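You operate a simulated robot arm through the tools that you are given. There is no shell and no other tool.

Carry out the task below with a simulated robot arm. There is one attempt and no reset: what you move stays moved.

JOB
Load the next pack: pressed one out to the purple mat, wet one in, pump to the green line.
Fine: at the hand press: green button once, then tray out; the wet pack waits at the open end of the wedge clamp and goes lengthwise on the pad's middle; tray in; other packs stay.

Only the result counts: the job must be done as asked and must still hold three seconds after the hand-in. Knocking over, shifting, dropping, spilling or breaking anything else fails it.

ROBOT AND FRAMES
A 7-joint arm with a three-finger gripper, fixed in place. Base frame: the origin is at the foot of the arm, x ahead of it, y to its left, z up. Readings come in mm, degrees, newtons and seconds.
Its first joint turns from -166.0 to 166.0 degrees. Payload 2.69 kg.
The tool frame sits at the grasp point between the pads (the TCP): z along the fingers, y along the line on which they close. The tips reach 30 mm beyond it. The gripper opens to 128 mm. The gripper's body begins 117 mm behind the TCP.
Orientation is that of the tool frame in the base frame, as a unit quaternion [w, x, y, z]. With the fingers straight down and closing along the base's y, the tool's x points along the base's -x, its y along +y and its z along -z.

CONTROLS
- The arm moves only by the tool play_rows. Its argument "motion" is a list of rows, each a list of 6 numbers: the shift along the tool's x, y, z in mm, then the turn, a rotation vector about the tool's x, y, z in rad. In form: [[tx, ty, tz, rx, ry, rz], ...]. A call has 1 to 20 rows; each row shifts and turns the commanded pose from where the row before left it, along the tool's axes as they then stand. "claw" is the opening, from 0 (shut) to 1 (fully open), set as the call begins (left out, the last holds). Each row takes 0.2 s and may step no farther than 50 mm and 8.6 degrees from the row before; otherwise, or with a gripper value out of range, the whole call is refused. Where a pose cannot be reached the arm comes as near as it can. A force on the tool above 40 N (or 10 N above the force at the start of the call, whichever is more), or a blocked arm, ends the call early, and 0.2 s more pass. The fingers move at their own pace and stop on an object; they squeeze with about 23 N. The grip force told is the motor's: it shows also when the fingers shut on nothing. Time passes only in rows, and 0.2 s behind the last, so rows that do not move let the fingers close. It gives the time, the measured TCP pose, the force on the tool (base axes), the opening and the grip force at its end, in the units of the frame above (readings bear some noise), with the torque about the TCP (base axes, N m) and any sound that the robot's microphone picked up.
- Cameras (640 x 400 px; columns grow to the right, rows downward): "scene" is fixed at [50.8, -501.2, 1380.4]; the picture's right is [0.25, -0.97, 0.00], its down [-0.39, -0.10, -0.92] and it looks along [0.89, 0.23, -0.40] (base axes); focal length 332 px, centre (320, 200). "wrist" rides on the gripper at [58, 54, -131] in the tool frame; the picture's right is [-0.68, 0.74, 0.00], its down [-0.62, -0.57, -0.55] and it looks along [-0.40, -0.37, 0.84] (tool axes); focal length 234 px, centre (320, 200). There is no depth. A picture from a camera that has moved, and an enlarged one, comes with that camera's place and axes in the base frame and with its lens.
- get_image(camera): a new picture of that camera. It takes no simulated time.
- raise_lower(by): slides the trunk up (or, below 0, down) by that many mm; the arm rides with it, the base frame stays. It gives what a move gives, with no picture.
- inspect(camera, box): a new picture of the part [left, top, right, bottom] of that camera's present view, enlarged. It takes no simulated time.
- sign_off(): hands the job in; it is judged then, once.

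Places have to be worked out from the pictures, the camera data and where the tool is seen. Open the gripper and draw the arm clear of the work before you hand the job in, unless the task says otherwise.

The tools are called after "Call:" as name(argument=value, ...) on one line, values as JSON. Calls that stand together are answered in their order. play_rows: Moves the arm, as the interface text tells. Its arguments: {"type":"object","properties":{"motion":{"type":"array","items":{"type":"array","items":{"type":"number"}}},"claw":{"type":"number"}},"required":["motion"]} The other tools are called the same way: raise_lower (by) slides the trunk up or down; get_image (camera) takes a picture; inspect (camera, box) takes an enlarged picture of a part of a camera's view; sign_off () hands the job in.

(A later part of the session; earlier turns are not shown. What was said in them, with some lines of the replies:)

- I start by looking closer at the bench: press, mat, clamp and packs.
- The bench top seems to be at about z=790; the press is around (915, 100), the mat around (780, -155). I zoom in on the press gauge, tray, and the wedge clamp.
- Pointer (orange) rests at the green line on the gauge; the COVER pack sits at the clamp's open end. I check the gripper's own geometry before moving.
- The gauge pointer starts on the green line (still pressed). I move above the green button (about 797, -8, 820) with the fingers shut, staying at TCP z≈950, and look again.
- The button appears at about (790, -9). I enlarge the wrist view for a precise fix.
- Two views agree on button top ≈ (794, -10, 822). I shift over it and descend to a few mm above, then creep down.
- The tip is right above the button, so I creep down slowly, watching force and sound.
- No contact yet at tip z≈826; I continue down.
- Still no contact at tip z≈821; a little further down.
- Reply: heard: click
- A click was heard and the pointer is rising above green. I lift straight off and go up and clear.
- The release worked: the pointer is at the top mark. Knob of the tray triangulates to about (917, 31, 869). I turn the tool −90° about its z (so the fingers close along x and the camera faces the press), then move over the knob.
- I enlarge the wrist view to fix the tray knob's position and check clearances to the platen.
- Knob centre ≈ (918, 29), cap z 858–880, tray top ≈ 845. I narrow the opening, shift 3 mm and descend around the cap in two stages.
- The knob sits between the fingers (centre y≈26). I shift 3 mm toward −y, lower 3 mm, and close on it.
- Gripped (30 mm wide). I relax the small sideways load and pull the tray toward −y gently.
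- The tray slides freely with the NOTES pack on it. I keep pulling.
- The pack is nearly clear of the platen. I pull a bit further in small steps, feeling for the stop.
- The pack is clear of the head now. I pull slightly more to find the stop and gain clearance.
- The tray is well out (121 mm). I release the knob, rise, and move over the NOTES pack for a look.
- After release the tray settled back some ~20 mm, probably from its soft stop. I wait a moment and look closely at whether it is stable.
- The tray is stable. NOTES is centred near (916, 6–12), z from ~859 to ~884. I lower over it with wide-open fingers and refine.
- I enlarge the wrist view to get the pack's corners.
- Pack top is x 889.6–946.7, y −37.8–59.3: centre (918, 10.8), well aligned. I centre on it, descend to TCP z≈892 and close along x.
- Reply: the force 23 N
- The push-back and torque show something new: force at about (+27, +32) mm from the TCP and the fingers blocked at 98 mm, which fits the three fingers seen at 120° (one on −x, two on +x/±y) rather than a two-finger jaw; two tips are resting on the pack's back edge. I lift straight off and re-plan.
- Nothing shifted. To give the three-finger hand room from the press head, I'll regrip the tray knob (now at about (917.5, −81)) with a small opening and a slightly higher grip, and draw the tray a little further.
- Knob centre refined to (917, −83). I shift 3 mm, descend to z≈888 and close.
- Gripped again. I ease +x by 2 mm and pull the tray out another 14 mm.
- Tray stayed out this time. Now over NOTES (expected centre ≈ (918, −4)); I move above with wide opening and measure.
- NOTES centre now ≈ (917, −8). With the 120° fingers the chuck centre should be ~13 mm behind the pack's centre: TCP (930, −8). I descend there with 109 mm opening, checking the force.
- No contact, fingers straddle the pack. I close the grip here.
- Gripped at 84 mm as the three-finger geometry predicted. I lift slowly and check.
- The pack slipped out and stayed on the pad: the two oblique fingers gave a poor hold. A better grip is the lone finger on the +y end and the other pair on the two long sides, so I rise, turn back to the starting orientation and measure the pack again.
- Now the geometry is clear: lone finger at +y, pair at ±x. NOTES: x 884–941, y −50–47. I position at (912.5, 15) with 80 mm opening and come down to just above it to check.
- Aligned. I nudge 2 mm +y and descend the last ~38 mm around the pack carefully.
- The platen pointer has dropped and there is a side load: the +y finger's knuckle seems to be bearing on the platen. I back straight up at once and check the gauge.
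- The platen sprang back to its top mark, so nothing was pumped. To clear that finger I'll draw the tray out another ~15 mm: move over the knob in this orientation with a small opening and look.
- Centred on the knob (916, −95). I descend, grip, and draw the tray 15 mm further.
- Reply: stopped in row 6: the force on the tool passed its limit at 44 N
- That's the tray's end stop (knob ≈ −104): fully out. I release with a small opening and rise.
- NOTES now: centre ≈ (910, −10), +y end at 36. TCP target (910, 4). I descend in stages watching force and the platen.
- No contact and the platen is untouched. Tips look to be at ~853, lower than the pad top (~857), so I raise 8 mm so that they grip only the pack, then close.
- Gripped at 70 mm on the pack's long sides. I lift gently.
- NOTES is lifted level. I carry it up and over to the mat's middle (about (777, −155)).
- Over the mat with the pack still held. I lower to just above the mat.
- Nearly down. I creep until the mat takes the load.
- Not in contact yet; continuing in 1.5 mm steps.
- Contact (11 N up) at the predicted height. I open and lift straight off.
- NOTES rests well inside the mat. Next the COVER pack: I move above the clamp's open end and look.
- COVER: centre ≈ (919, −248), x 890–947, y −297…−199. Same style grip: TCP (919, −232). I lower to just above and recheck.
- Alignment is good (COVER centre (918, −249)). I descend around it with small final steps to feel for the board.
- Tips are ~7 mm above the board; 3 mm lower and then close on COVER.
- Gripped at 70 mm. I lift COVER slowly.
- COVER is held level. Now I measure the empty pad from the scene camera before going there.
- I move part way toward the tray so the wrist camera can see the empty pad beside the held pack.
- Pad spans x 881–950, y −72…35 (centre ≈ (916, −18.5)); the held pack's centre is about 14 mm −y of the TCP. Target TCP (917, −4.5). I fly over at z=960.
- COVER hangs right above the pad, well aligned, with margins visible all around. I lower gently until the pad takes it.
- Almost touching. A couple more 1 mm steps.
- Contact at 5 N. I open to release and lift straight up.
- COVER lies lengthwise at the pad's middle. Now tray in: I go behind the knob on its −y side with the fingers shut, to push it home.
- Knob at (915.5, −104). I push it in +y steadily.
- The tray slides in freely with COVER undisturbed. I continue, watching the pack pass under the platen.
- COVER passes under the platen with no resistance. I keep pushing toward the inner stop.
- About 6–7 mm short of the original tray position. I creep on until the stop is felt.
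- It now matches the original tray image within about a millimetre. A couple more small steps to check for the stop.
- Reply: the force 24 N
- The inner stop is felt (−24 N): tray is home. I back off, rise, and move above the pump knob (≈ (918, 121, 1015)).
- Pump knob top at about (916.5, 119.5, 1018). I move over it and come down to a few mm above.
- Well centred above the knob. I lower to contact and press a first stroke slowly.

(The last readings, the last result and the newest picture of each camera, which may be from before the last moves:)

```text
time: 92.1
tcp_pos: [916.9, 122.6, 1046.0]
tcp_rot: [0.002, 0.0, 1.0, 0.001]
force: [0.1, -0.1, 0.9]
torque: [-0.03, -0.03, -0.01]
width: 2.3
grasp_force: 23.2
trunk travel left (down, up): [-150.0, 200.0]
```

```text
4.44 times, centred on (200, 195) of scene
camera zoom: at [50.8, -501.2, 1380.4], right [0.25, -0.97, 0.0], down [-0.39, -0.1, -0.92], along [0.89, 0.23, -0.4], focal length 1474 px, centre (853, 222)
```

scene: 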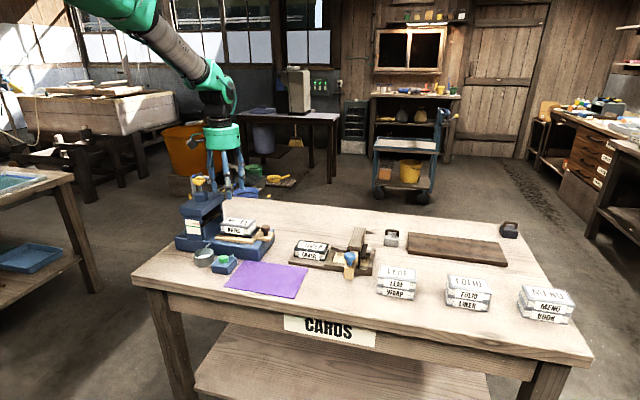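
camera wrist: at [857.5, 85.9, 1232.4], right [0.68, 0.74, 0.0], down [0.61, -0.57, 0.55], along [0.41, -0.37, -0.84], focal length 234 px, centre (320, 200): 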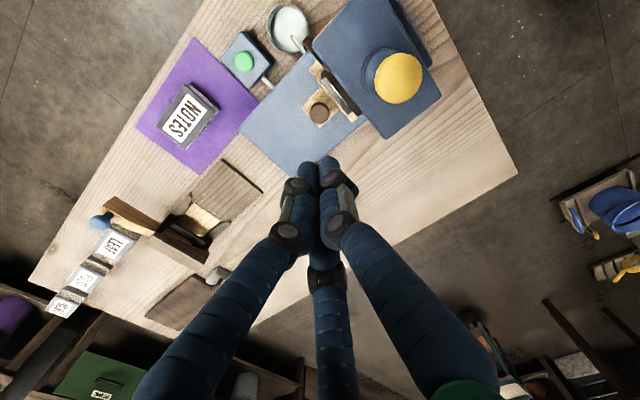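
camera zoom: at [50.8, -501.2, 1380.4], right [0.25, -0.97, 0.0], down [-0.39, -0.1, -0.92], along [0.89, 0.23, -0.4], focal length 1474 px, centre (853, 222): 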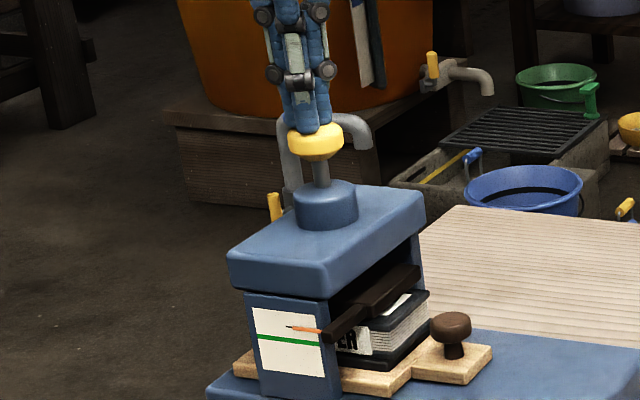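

At contact now. I press down a partial stroke and watch the gauge.

Call:
play_rows(motion=[[0, 0, 2, 0, 0, 0], [0, 0, 2, 0, 0, 0], [0, 0, 2, 0, 0, 0], [0, 0, 2, 0, 0, 0]])

Call:
inspect(camera="scene", box=[160, 150, 240, 240])

Call:
inspect(camera="scene", box=[180, 210, 220, 240])

```text
time: 93.1
tcp_pos: [918.1, 120.2, 1036.0]
tcp_rot: [0.002, -0.001, 1.0, 0.001]
force: [0.7, 0.6, 2.8]
torque: [-0.02, -0.04, 0.03]
width: 2.3
grasp_force: 22.9
trunk travel left (down, up): [-150.0, 200.0]
```

```text
4.44 times, centred on (200, 195) of scene
camera zoom: at [50.8, -501.2, 1380.4], right [0.25, -0.97, 0.0], down [-0.39, -0.1, -0.92], along [0.89, 0.23, -0.4], focal length 1474 px, centre (853, 222)
```

zoom: 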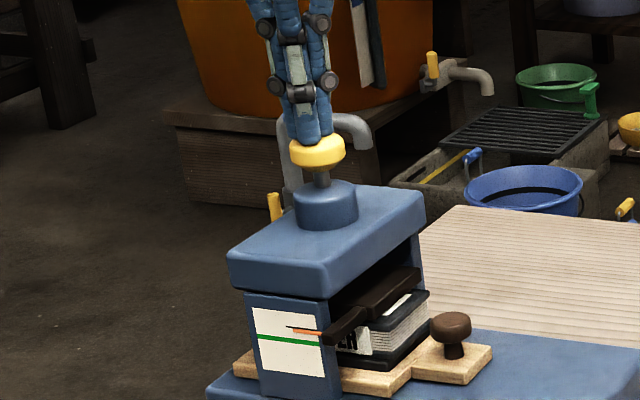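

```text
13.33 times, centred on (200, 225) of scene
camera zoom: at [50.8, -501.2, 1380.4], right [0.25, -0.97, 0.0], down [-0.39, -0.1, -0.92], along [0.89, 0.23, -0.4], focal length 4423 px, centre (1920, -133)
```

zoom: 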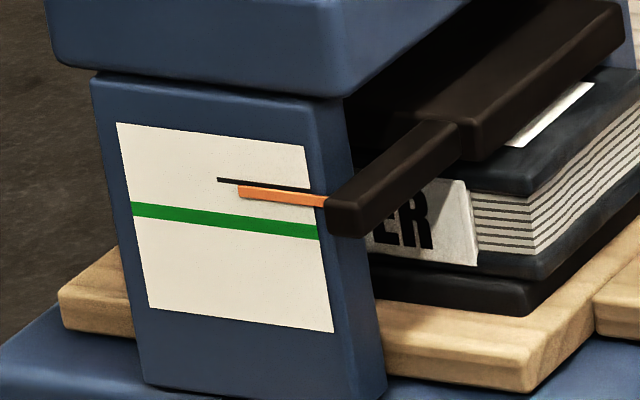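

The pointer is starting to descend with the stroke. I press on.

Call:
play_rows(motion=[[0, 0, 2, 0, 0, 0], [0, 0, 2, 0, 0, 0], [0, 0, 2, 0, 0, 0]])

Call:
inspect(camera="scene", box=[180, 210, 220, 240])

Call:
inspect(camera="scene", box=[160, 150, 240, 240])

```text
time: 93.9
tcp_pos: [916.4, 121.2, 1031.2]
tcp_rot: [0.002, -0.002, 1.0, 0.001]
force: [0.4, 0.9, 3.5]
torque: [0.02, -0.01, 0.04]
width: 2.2
grasp_force: 23.4
trunk travel left (down, up): [-150.0, 200.0]
```

```text
13.33 times, centred on (200, 225) of scene
camera zoom: at [50.8, -501.2, 1380.4], right [0.25, -0.97, 0.0], down [-0.39, -0.1, -0.92], along [0.89, 0.23, -0.4], focal length 4423 px, centre (1920, -133)
```

zoom: 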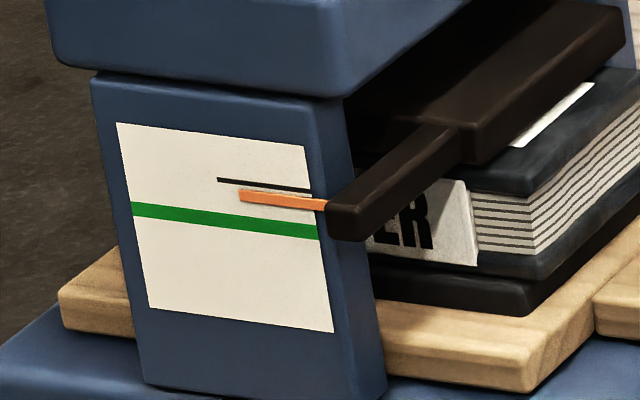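

```text
4.44 times, centred on (200, 195) of scene
camera zoom: at [50.8, -501.2, 1380.4], right [0.25, -0.97, 0.0], down [-0.39, -0.1, -0.92], along [0.89, 0.23, -0.4], focal length 1474 px, centre (853, 222)
```

zoom: 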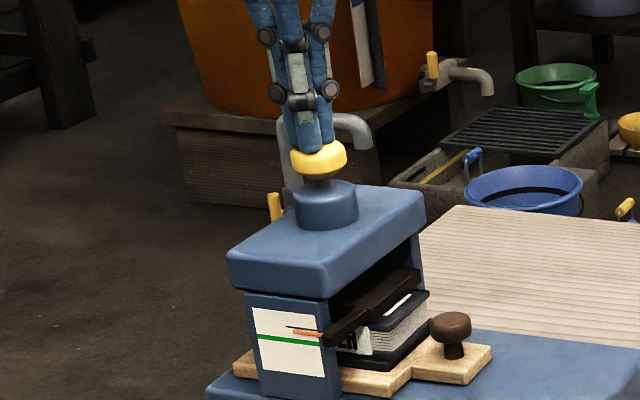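

Pointer keeps descending proportionally; I press further toward the bottom of this stroke.

Call:
play_rows(motion=[[0, 0, 2, 0, 0, 0], [0, 0, 2, 0, 0, 0], [0, 0, 1.5, 0, 0, 0]])

Call:
inspect(camera="scene", box=[180, 210, 220, 240])

Call:
inspect(camera="scene", box=[160, 150, 240, 240])

```text
time: 94.7
tcp_pos: [917.5, 121.3, 1025.1]
tcp_rot: [0.002, -0.001, 1.0, 0.001]
force: [-2.1, 1.2, 4.7]
torque: [-0.04, 0.02, -0.02]
width: 2.3
grasp_force: 23.3
trunk travel left (down, up): [-150.0, 200.0]
```

```text
13.33 times, centred on (200, 225) of scene
camera zoom: at [50.8, -501.2, 1380.4], right [0.25, -0.97, 0.0], down [-0.39, -0.1, -0.92], along [0.89, 0.23, -0.4], focal length 4423 px, centre (1920, -133)
```

zoom: 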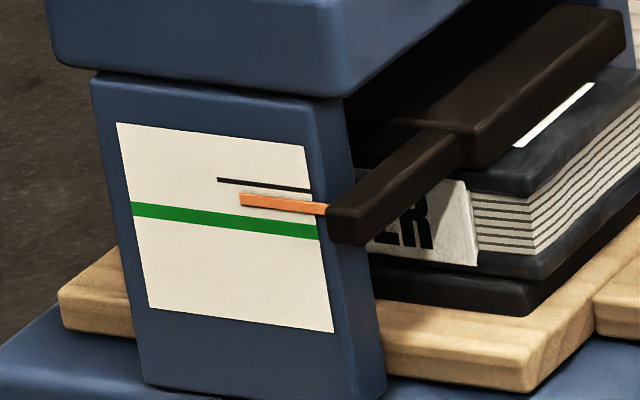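

```text
4.44 times, centred on (200, 195) of scene
camera zoom: at [50.8, -501.2, 1380.4], right [0.25, -0.97, 0.0], down [-0.39, -0.1, -0.92], along [0.89, 0.23, -0.4], focal length 1474 px, centre (853, 222)
```

zoom: 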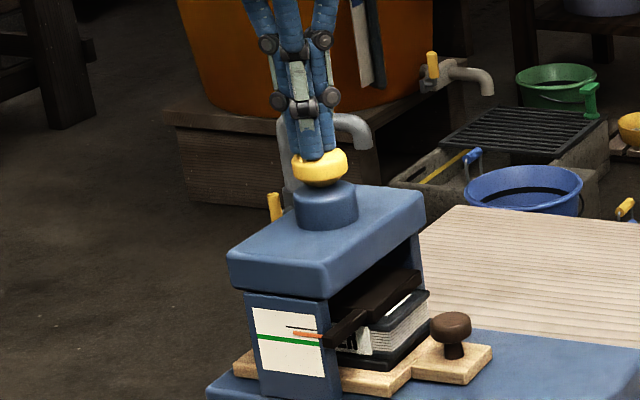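

Knob is near the bottom of its stroke. A little more to bottom it.

Call:
play_rows(motion=[[0, 0, 1.5, 0, 0, 0], [0, 0, 1.5, 0, 0, 0]])

Call:
inspect(camera="scene", box=[180, 210, 220, 240])

```text
time: 95.3
tcp_pos: [916.7, 121.1, 1024.6]
tcp_rot: [0.003, -0.002, 1.0, 0.001]
force: [-4.1, -0.6, 12.9]
torque: [-0.07, 0.03, -0.03]
width: 6.2
grasp_force: 30.9
trunk travel left (down, up): [-150.0, 200.0]
```

```text
13.33 times, centred on (200, 225) of scene
camera zoom: at [50.8, -501.2, 1380.4], right [0.25, -0.97, 0.0], down [-0.39, -0.1, -0.92], along [0.89, 0.23, -0.4], focal length 4423 px, centre (1920, -133)
```

zoom: 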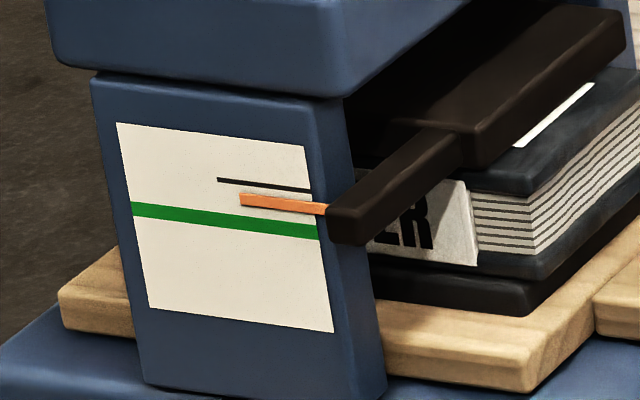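

Bottomed out (13 N). I release the knob fully and check that the pointer holds.

Call:
play_rows(motion=[[0, 0, -10, 0, 0, 0], [0, 0, -12, 0, 0, 0], [0, 0, -8, 0, 0, 0], [0, 0, 0, 0, 0, 0], [0, 0, 0, 0, 0, 0]])

Call:
inspect(camera="scene", box=[180, 210, 220, 240])

Call:
inspect(camera="scene", box=[160, 150, 240, 240])

```text
time: 96.5
tcp_pos: [917.8, 121.0, 1051.2]
tcp_rot: [0.002, -0.001, 1.0, 0.001]
force: [-0.1, 1.6, -0.2]
torque: [0.01, -0.01, -0.02]
width: 2.1
grasp_force: 31.4
trunk travel left (down, up): [-150.0, 200.0]
```

```text
13.33 times, centred on (200, 225) of scene
camera zoom: at [50.8, -501.2, 1380.4], right [0.25, -0.97, 0.0], down [-0.39, -0.1, -0.92], along [0.89, 0.23, -0.4], focal length 4423 px, centre (1920, -133)
```

zoom: 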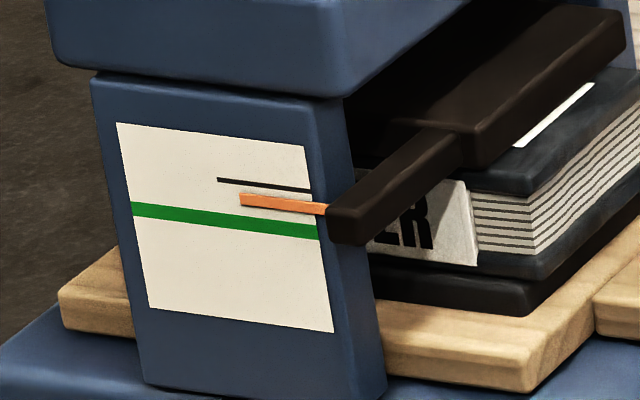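

```text
4.44 times, centred on (200, 195) of scene
camera zoom: at [50.8, -501.2, 1380.4], right [0.25, -0.97, 0.0], down [-0.39, -0.1, -0.92], along [0.89, 0.23, -0.4], focal length 1474 px, centre (853, 222)
```

zoom: 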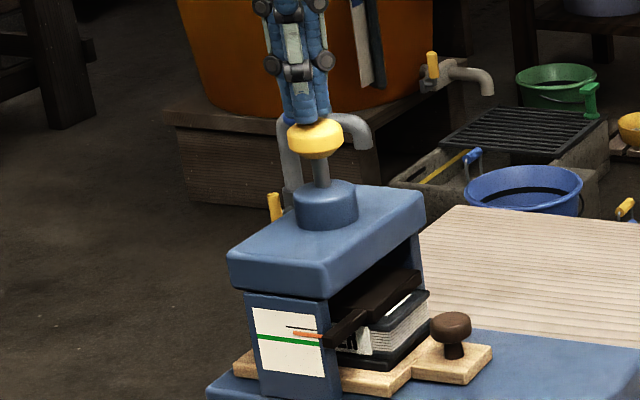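

The pointer holds; one full stroke moves it about 40 % of the way. I make a second full stroke.

Call:
play_rows(motion=[[0, 0, 5, 0, 0, 0], [0, 0, 5, 0, 0, 0], [0, 0, 5, 0, 0, 0], [0, 0, 5, 0, 0, 0], [0, 0, 4, 0, 0, 0], [0, 0, 2, 0, 0, 0], [0, 0, 1, 0, 0, 0]])

Call:
inspect(camera="scene", box=[180, 210, 220, 240])

```text
time: 98.1
tcp_pos: [918.0, 123.1, 1025.4]
tcp_rot: [0.002, -0.001, 1.0, 0.001]
force: [1.2, 0.0, 3.8]
torque: [-0.03, -0.08, 0.05]
width: 2.2
grasp_force: 31.0
trunk travel left (down, up): [-150.0, 200.0]
```

```text
13.33 times, centred on (200, 225) of scene
camera zoom: at [50.8, -501.2, 1380.4], right [0.25, -0.97, 0.0], down [-0.39, -0.1, -0.92], along [0.89, 0.23, -0.4], focal length 4423 px, centre (1920, -133)
```

zoom: 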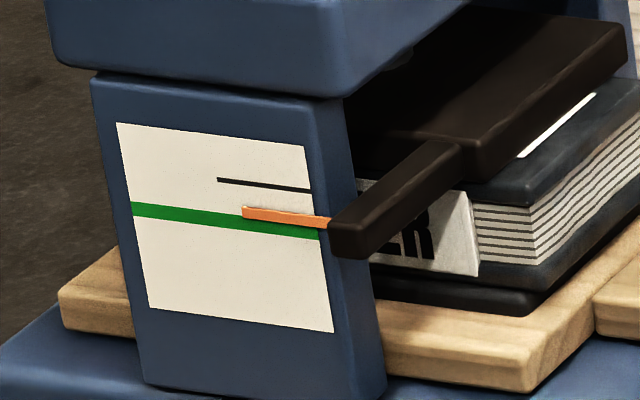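

Pointer is now at the upper edge of the green. I release and make a third, partial stroke in small increments.

Call:
play_rows(motion=[[0, 0, -10, 0, 0, 0], [0, 0, -12, 0, 0, 0], [0, 0, -4, 0, 0, 0], [0, 0, 0, 0, 0, 0], [0, 0, 0, 0, 0, 0]])

Call:
inspect(camera="scene", box=[180, 210, 220, 240])

Call:
play_rows(motion=[[0, 0, 4, 0, 0, 0], [0, 0, 4, 0, 0, 0], [0, 0, 3, 0, 0, 0], [0, 0, 2, 0, 0, 0], [0, 0, 0, 0, 0, 0]])

Call:
inspect(camera="scene", box=[180, 210, 220, 240])

```text
time: 99.3
tcp_pos: [917.0, 122.5, 1051.5]
tcp_rot: [0.002, -0.001, 1.0, 0.001]
force: [0.1, 0.0, 0.1]
torque: [0.01, 0.0, 0.03]
width: 2.1
grasp_force: 31.8
trunk travel left (down, up): [-150.0, 200.0]
```

```text
13.33 times, centred on (200, 225) of scene
camera zoom: at [50.8, -501.2, 1380.4], right [0.25, -0.97, 0.0], down [-0.39, -0.1, -0.92], along [0.89, 0.23, -0.4], focal length 4423 px, centre (1920, -133)
```

zoom: 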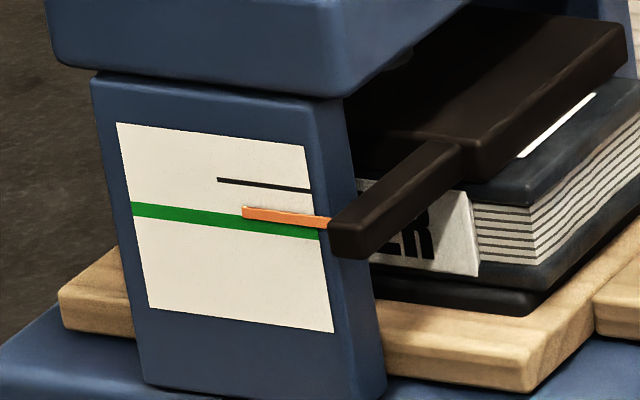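

```text
time: 100.5
tcp_pos: [916.7, 121.5, 1039.1]
tcp_rot: [0.002, -0.001, 1.0, 0.0]
force: [0.8, -0.9, 2.6]
torque: [-0.05, -0.02, 0.01]
width: 2.3
grasp_force: 31.4
trunk travel left (down, up): [-150.0, 200.0]
```

```text
13.33 times, centred on (200, 225) of scene
camera zoom: at [50.8, -501.2, 1380.4], right [0.25, -0.97, 0.0], down [-0.39, -0.1, -0.92], along [0.89, 0.23, -0.4], focal length 4423 px, centre (1920, -133)
```

zoom: 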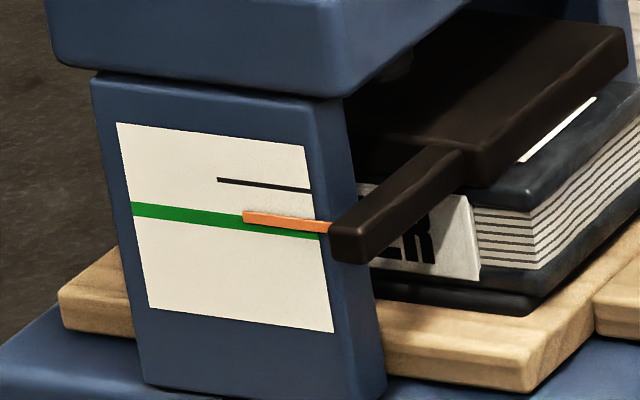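

Pointer moving down onto the green; a few more mm in small steps.

Call:
play_rows(motion=[[0, 0, 2, 0, 0, 0], [0, 0, 2, 0, 0, 0], [0, 0, 0, 0, 0, 0]])

Call:
inspect(camera="scene", box=[180, 215, 210, 237])

Call:
inspect(camera="scene", box=[180, 215, 220, 240])

```text
time: 101.3
tcp_pos: [917.7, 122.5, 1033.2]
tcp_rot: [0.002, -0.001, 1.0, 0.001]
force: [0.6, -0.3, 3.9]
torque: [-0.03, -0.02, -0.01]
width: 2.0
grasp_force: 31.4
trunk travel left (down, up): [-150.0, 200.0]
```

```text
16.00 times, centred on (195, 226) of scene
camera zoom: at [50.8, -501.2, 1380.4], right [0.25, -0.97, 0.0], down [-0.39, -0.1, -0.92], along [0.89, 0.23, -0.4], focal length 5307 px, centre (2320, -216)
```

zoom: 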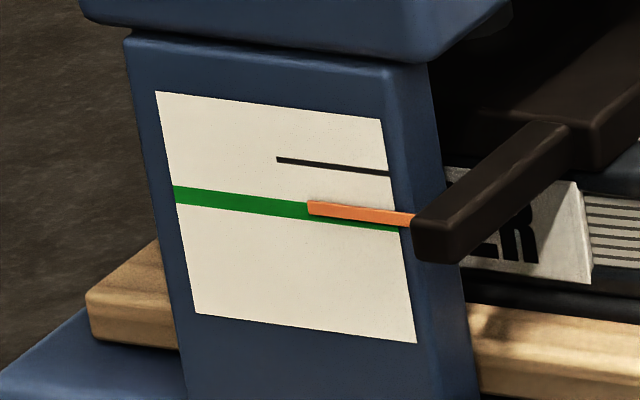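

```text
16.00 times, centred on (200, 228) of scene
camera zoom: at [50.8, -501.2, 1380.4], right [0.25, -0.97, 0.0], down [-0.39, -0.1, -0.92], along [0.89, 0.23, -0.4], focal length 5307 px, centre (2240, -240)
```

zoom: 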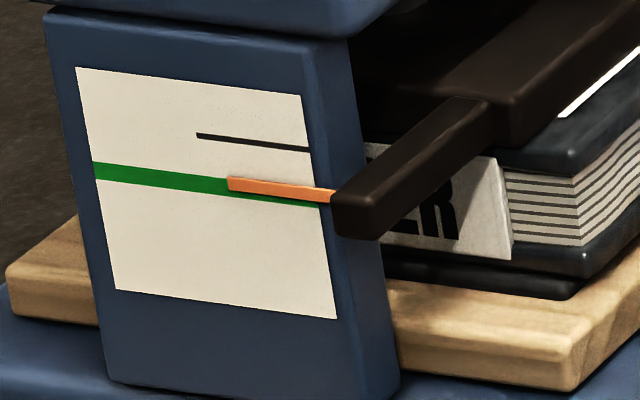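

Compared with the original pressed-state picture, the pointer should drop about 1 mm more to sit on the line's centre. Two more 2 mm steps.

Call:
play_rows(motion=[[0, 0, 2, 0, 0, 0], [0, 0, 2, 0, 0, 0], [0, 0, 0, 0, 0, 0]])

Call:
inspect(camera="scene", box=[180, 215, 220, 240])

```text
time: 102.1
tcp_pos: [917.8, 121.4, 1029.7]
tcp_rot: [0.001, -0.001, 1.0, 0.001]
force: [-0.2, -0.9, 3.8]
torque: [-0.06, -0.05, -0.03]
width: 2.1
grasp_force: 31.0
trunk travel left (down, up): [-150.0, 200.0]
```

```text
16.00 times, centred on (200, 228) of scene
camera zoom: at [50.8, -501.2, 1380.4], right [0.25, -0.97, 0.0], down [-0.39, -0.1, -0.92], along [0.89, 0.23, -0.4], focal length 5307 px, centre (2240, -240)
```

zoom: 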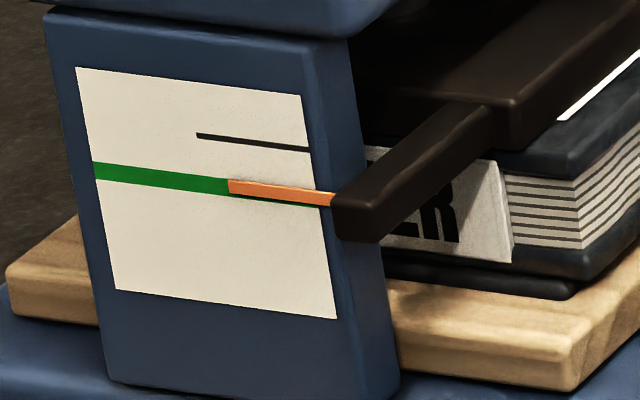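

Almost dead centre; 2 mm more and then I release the pump knob and rise.

Call:
play_rows(motion=[[0, 0, 2, 0, 0, 0], [0, 0, 0, 0, 0, 0]])

Call:
play_rows(motion=[[0, 0, -8, 0, 0, 0], [0, 0, -12, 0, 0, 0], [0, 0, -20, 0, 0, 0], [0, 0, -40, 0, 0, 0], [0, 0, -40, 0, 0, 0], [0, 0, 0, 0, 0, 0]])

Call:
inspect(camera="scene", box=[180, 215, 220, 240])

Call:
inspect(camera="scene", box=[160, 150, 320, 310])

```text
time: 102.7
tcp_pos: [917.1, 120.3, 1028.9]
tcp_rot: [0.002, -0.001, 1.0, 0.001]
force: [0.8, -0.7, 4.2]
torque: [-0.05, -0.06, 0.01]
width: 2.4
grasp_force: 31.4
trunk travel left (down, up): [-150.0, 200.0]
```

```text
time: 104.1
tcp_pos: [915.7, 122.1, 1148.0]
tcp_rot: [0.001, -0.001, 1.0, 0.001]
force: [-0.3, 0.5, 1.1]
torque: [0.01, -0.06, -0.01]
width: 2.0
grasp_force: 31.4
trunk travel left (down, up): [-150.0, 200.0]
```

```text
16.00 times, centred on (200, 228) of scene
camera zoom: at [50.8, -501.2, 1380.4], right [0.25, -0.97, 0.0], down [-0.39, -0.1, -0.92], along [0.89, 0.23, -0.4], focal length 5307 px, centre (2240, -240)
```

zoom: 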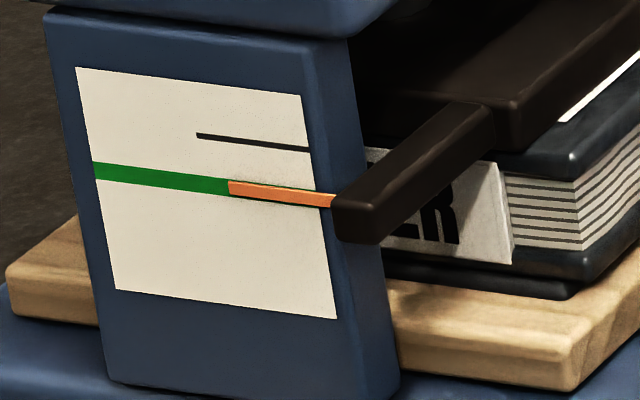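

```text
2.50 times, centred on (240, 230) of scene
camera zoom: at [50.8, -501.2, 1380.4], right [0.25, -0.97, 0.0], down [-0.39, -0.1, -0.92], along [0.89, 0.23, -0.4], focal length 829 px, centre (520, 125)
```

zoom: 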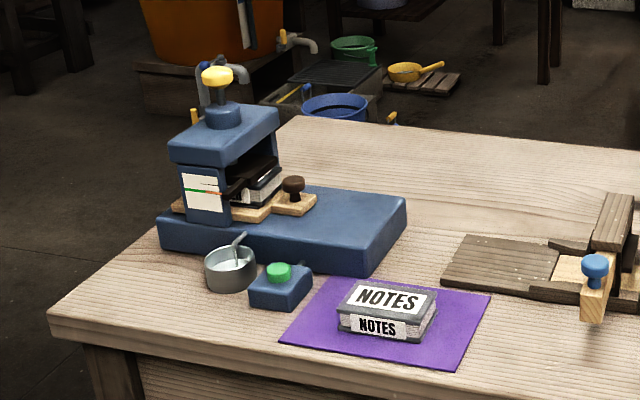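

The pointer now sits on the green line exactly as in the original pressed state, and holds. I open the gripper, draw the arm back to its start area, and let a couple of seconds pass.

Call:
play_rows(motion=[[0, 0, -40, 0, 0, 0], [20, 0, -30, 0, 0, 0], [40, -5, -20, 0, 0, 0], [45, -5, 0, 0, 0, 0], [45, -5, 0, 0, 0, 0], [45, -5, 0, 0, 0, 0], [45, -5, 0, 0, 0, 0], [45, -5, 0, 0, 0, 0], [0, 0, 0, 0, 0, 0], [0, 0, 0, 0, 0, 0], [0, 0, 0, 0, 0, 0], [0, 0, 0, 0, 0, 0], [0, 0, 0, 0, 0, 0], [0, 0, 0, 0, 0, 0], [0, 0, 0, 0, 0, 0], [0, 0, 0, 0, 0, 0]], claw=1)

Call:
inspect(camera="scene", box=[180, 215, 220, 240])

Call:
get_image(camera="scene")

Call:
get_image(camera="wrist")

Call:
inspect(camera="scene", box=[170, 205, 280, 275])

```text
time: 107.5
tcp_pos: [632.1, 92.2, 1236.4]
tcp_rot: [0.002, -0.002, 1.0, 0.002]
force: [0.1, 0.5, -0.8]
torque: [-0.04, 0.0, -0.04]
width: 127.9
grasp_force: 0.1
trunk travel left (down, up): [-150.0, 200.0]
```

```text
16.00 times, centred on (200, 228) of scene
camera zoom: at [50.8, -501.2, 1380.4], right [0.25, -0.97, 0.0], down [-0.39, -0.1, -0.92], along [0.89, 0.23, -0.4], focal length 5307 px, centre (2240, -240)
```

zoom: 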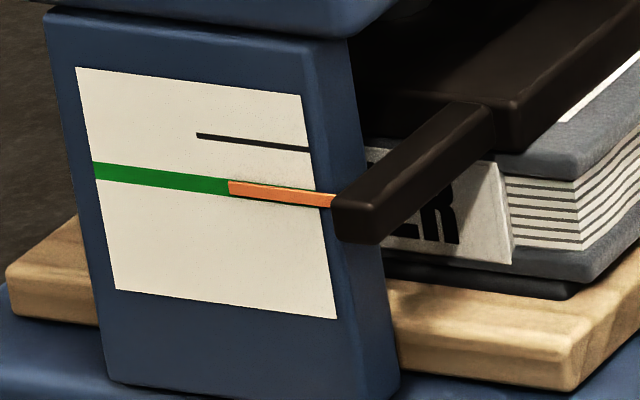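

```text
taken
```

scene: 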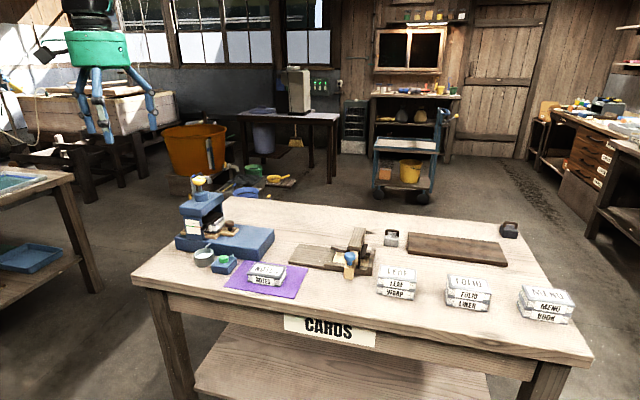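

```text
taken
camera wrist: at [572.7, 143.8, 1367.6], right [0.68, 0.74, 0.0], down [0.61, -0.57, 0.55], along [0.41, -0.37, -0.84], focal length 234 px, centre (320, 200)
```

wrist: 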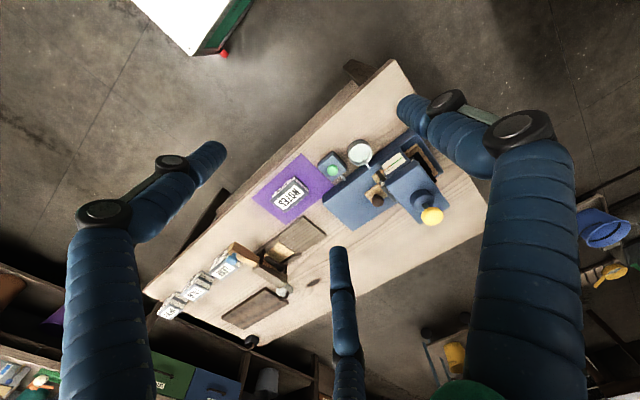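

```text
5.71 times, centred on (225, 240) of scene
camera zoom: at [50.8, -501.2, 1380.4], right [0.25, -0.97, 0.0], down [-0.39, -0.1, -0.92], along [0.89, 0.23, -0.4], focal length 1896 px, centre (863, -29)
```

zoom: 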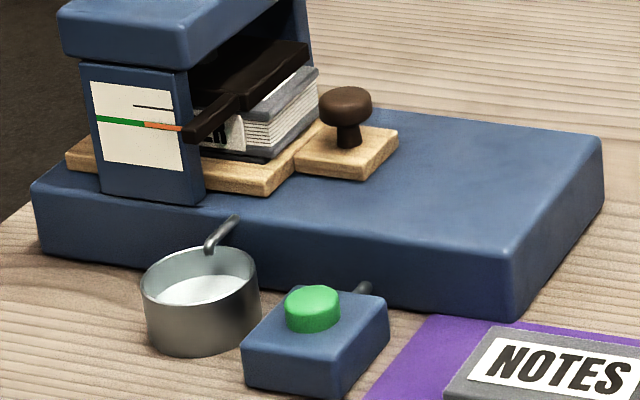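

The pointer stays on green. COVER has turned from wet-dark to grey and the cup's water has risen, the tray is home, NOTES lies on the mat and the other packs are where they were. The arm is clear with the gripper open, so I hand in.

Call:
sign_off()

```text
The job is handed in.
```

The next pack is loaded and the job is handed in. I haven't seen the judge's result.

- **Pressed pack:** NOTES is out of the press and lying fully on the purple mat.
- **Wet pack:** COVER is in from the open end of the wedge clamp. It sits lengthwise on the middle of the pad, with the tray pushed in to its stop.
- **Pressure:** I pressed the green button once at the start. After loading I pumped two full strokes and one partial. The pointer is on the green line and stayed there for about three seconds after I let go. By then COVER had turned grey and the water in the cup had risen.
- **Rest of the bench:** The other packs look unmoved. The arm is drawn back with the gripper open.

- **Slipped grip:** The first grip on NOTES slipped. The pack stayed on the pad, and I picked it up from its long sides instead.
- **Platen nudged:** A finger pushed the platen down once while the tray was out. It sprang back to its top mark.
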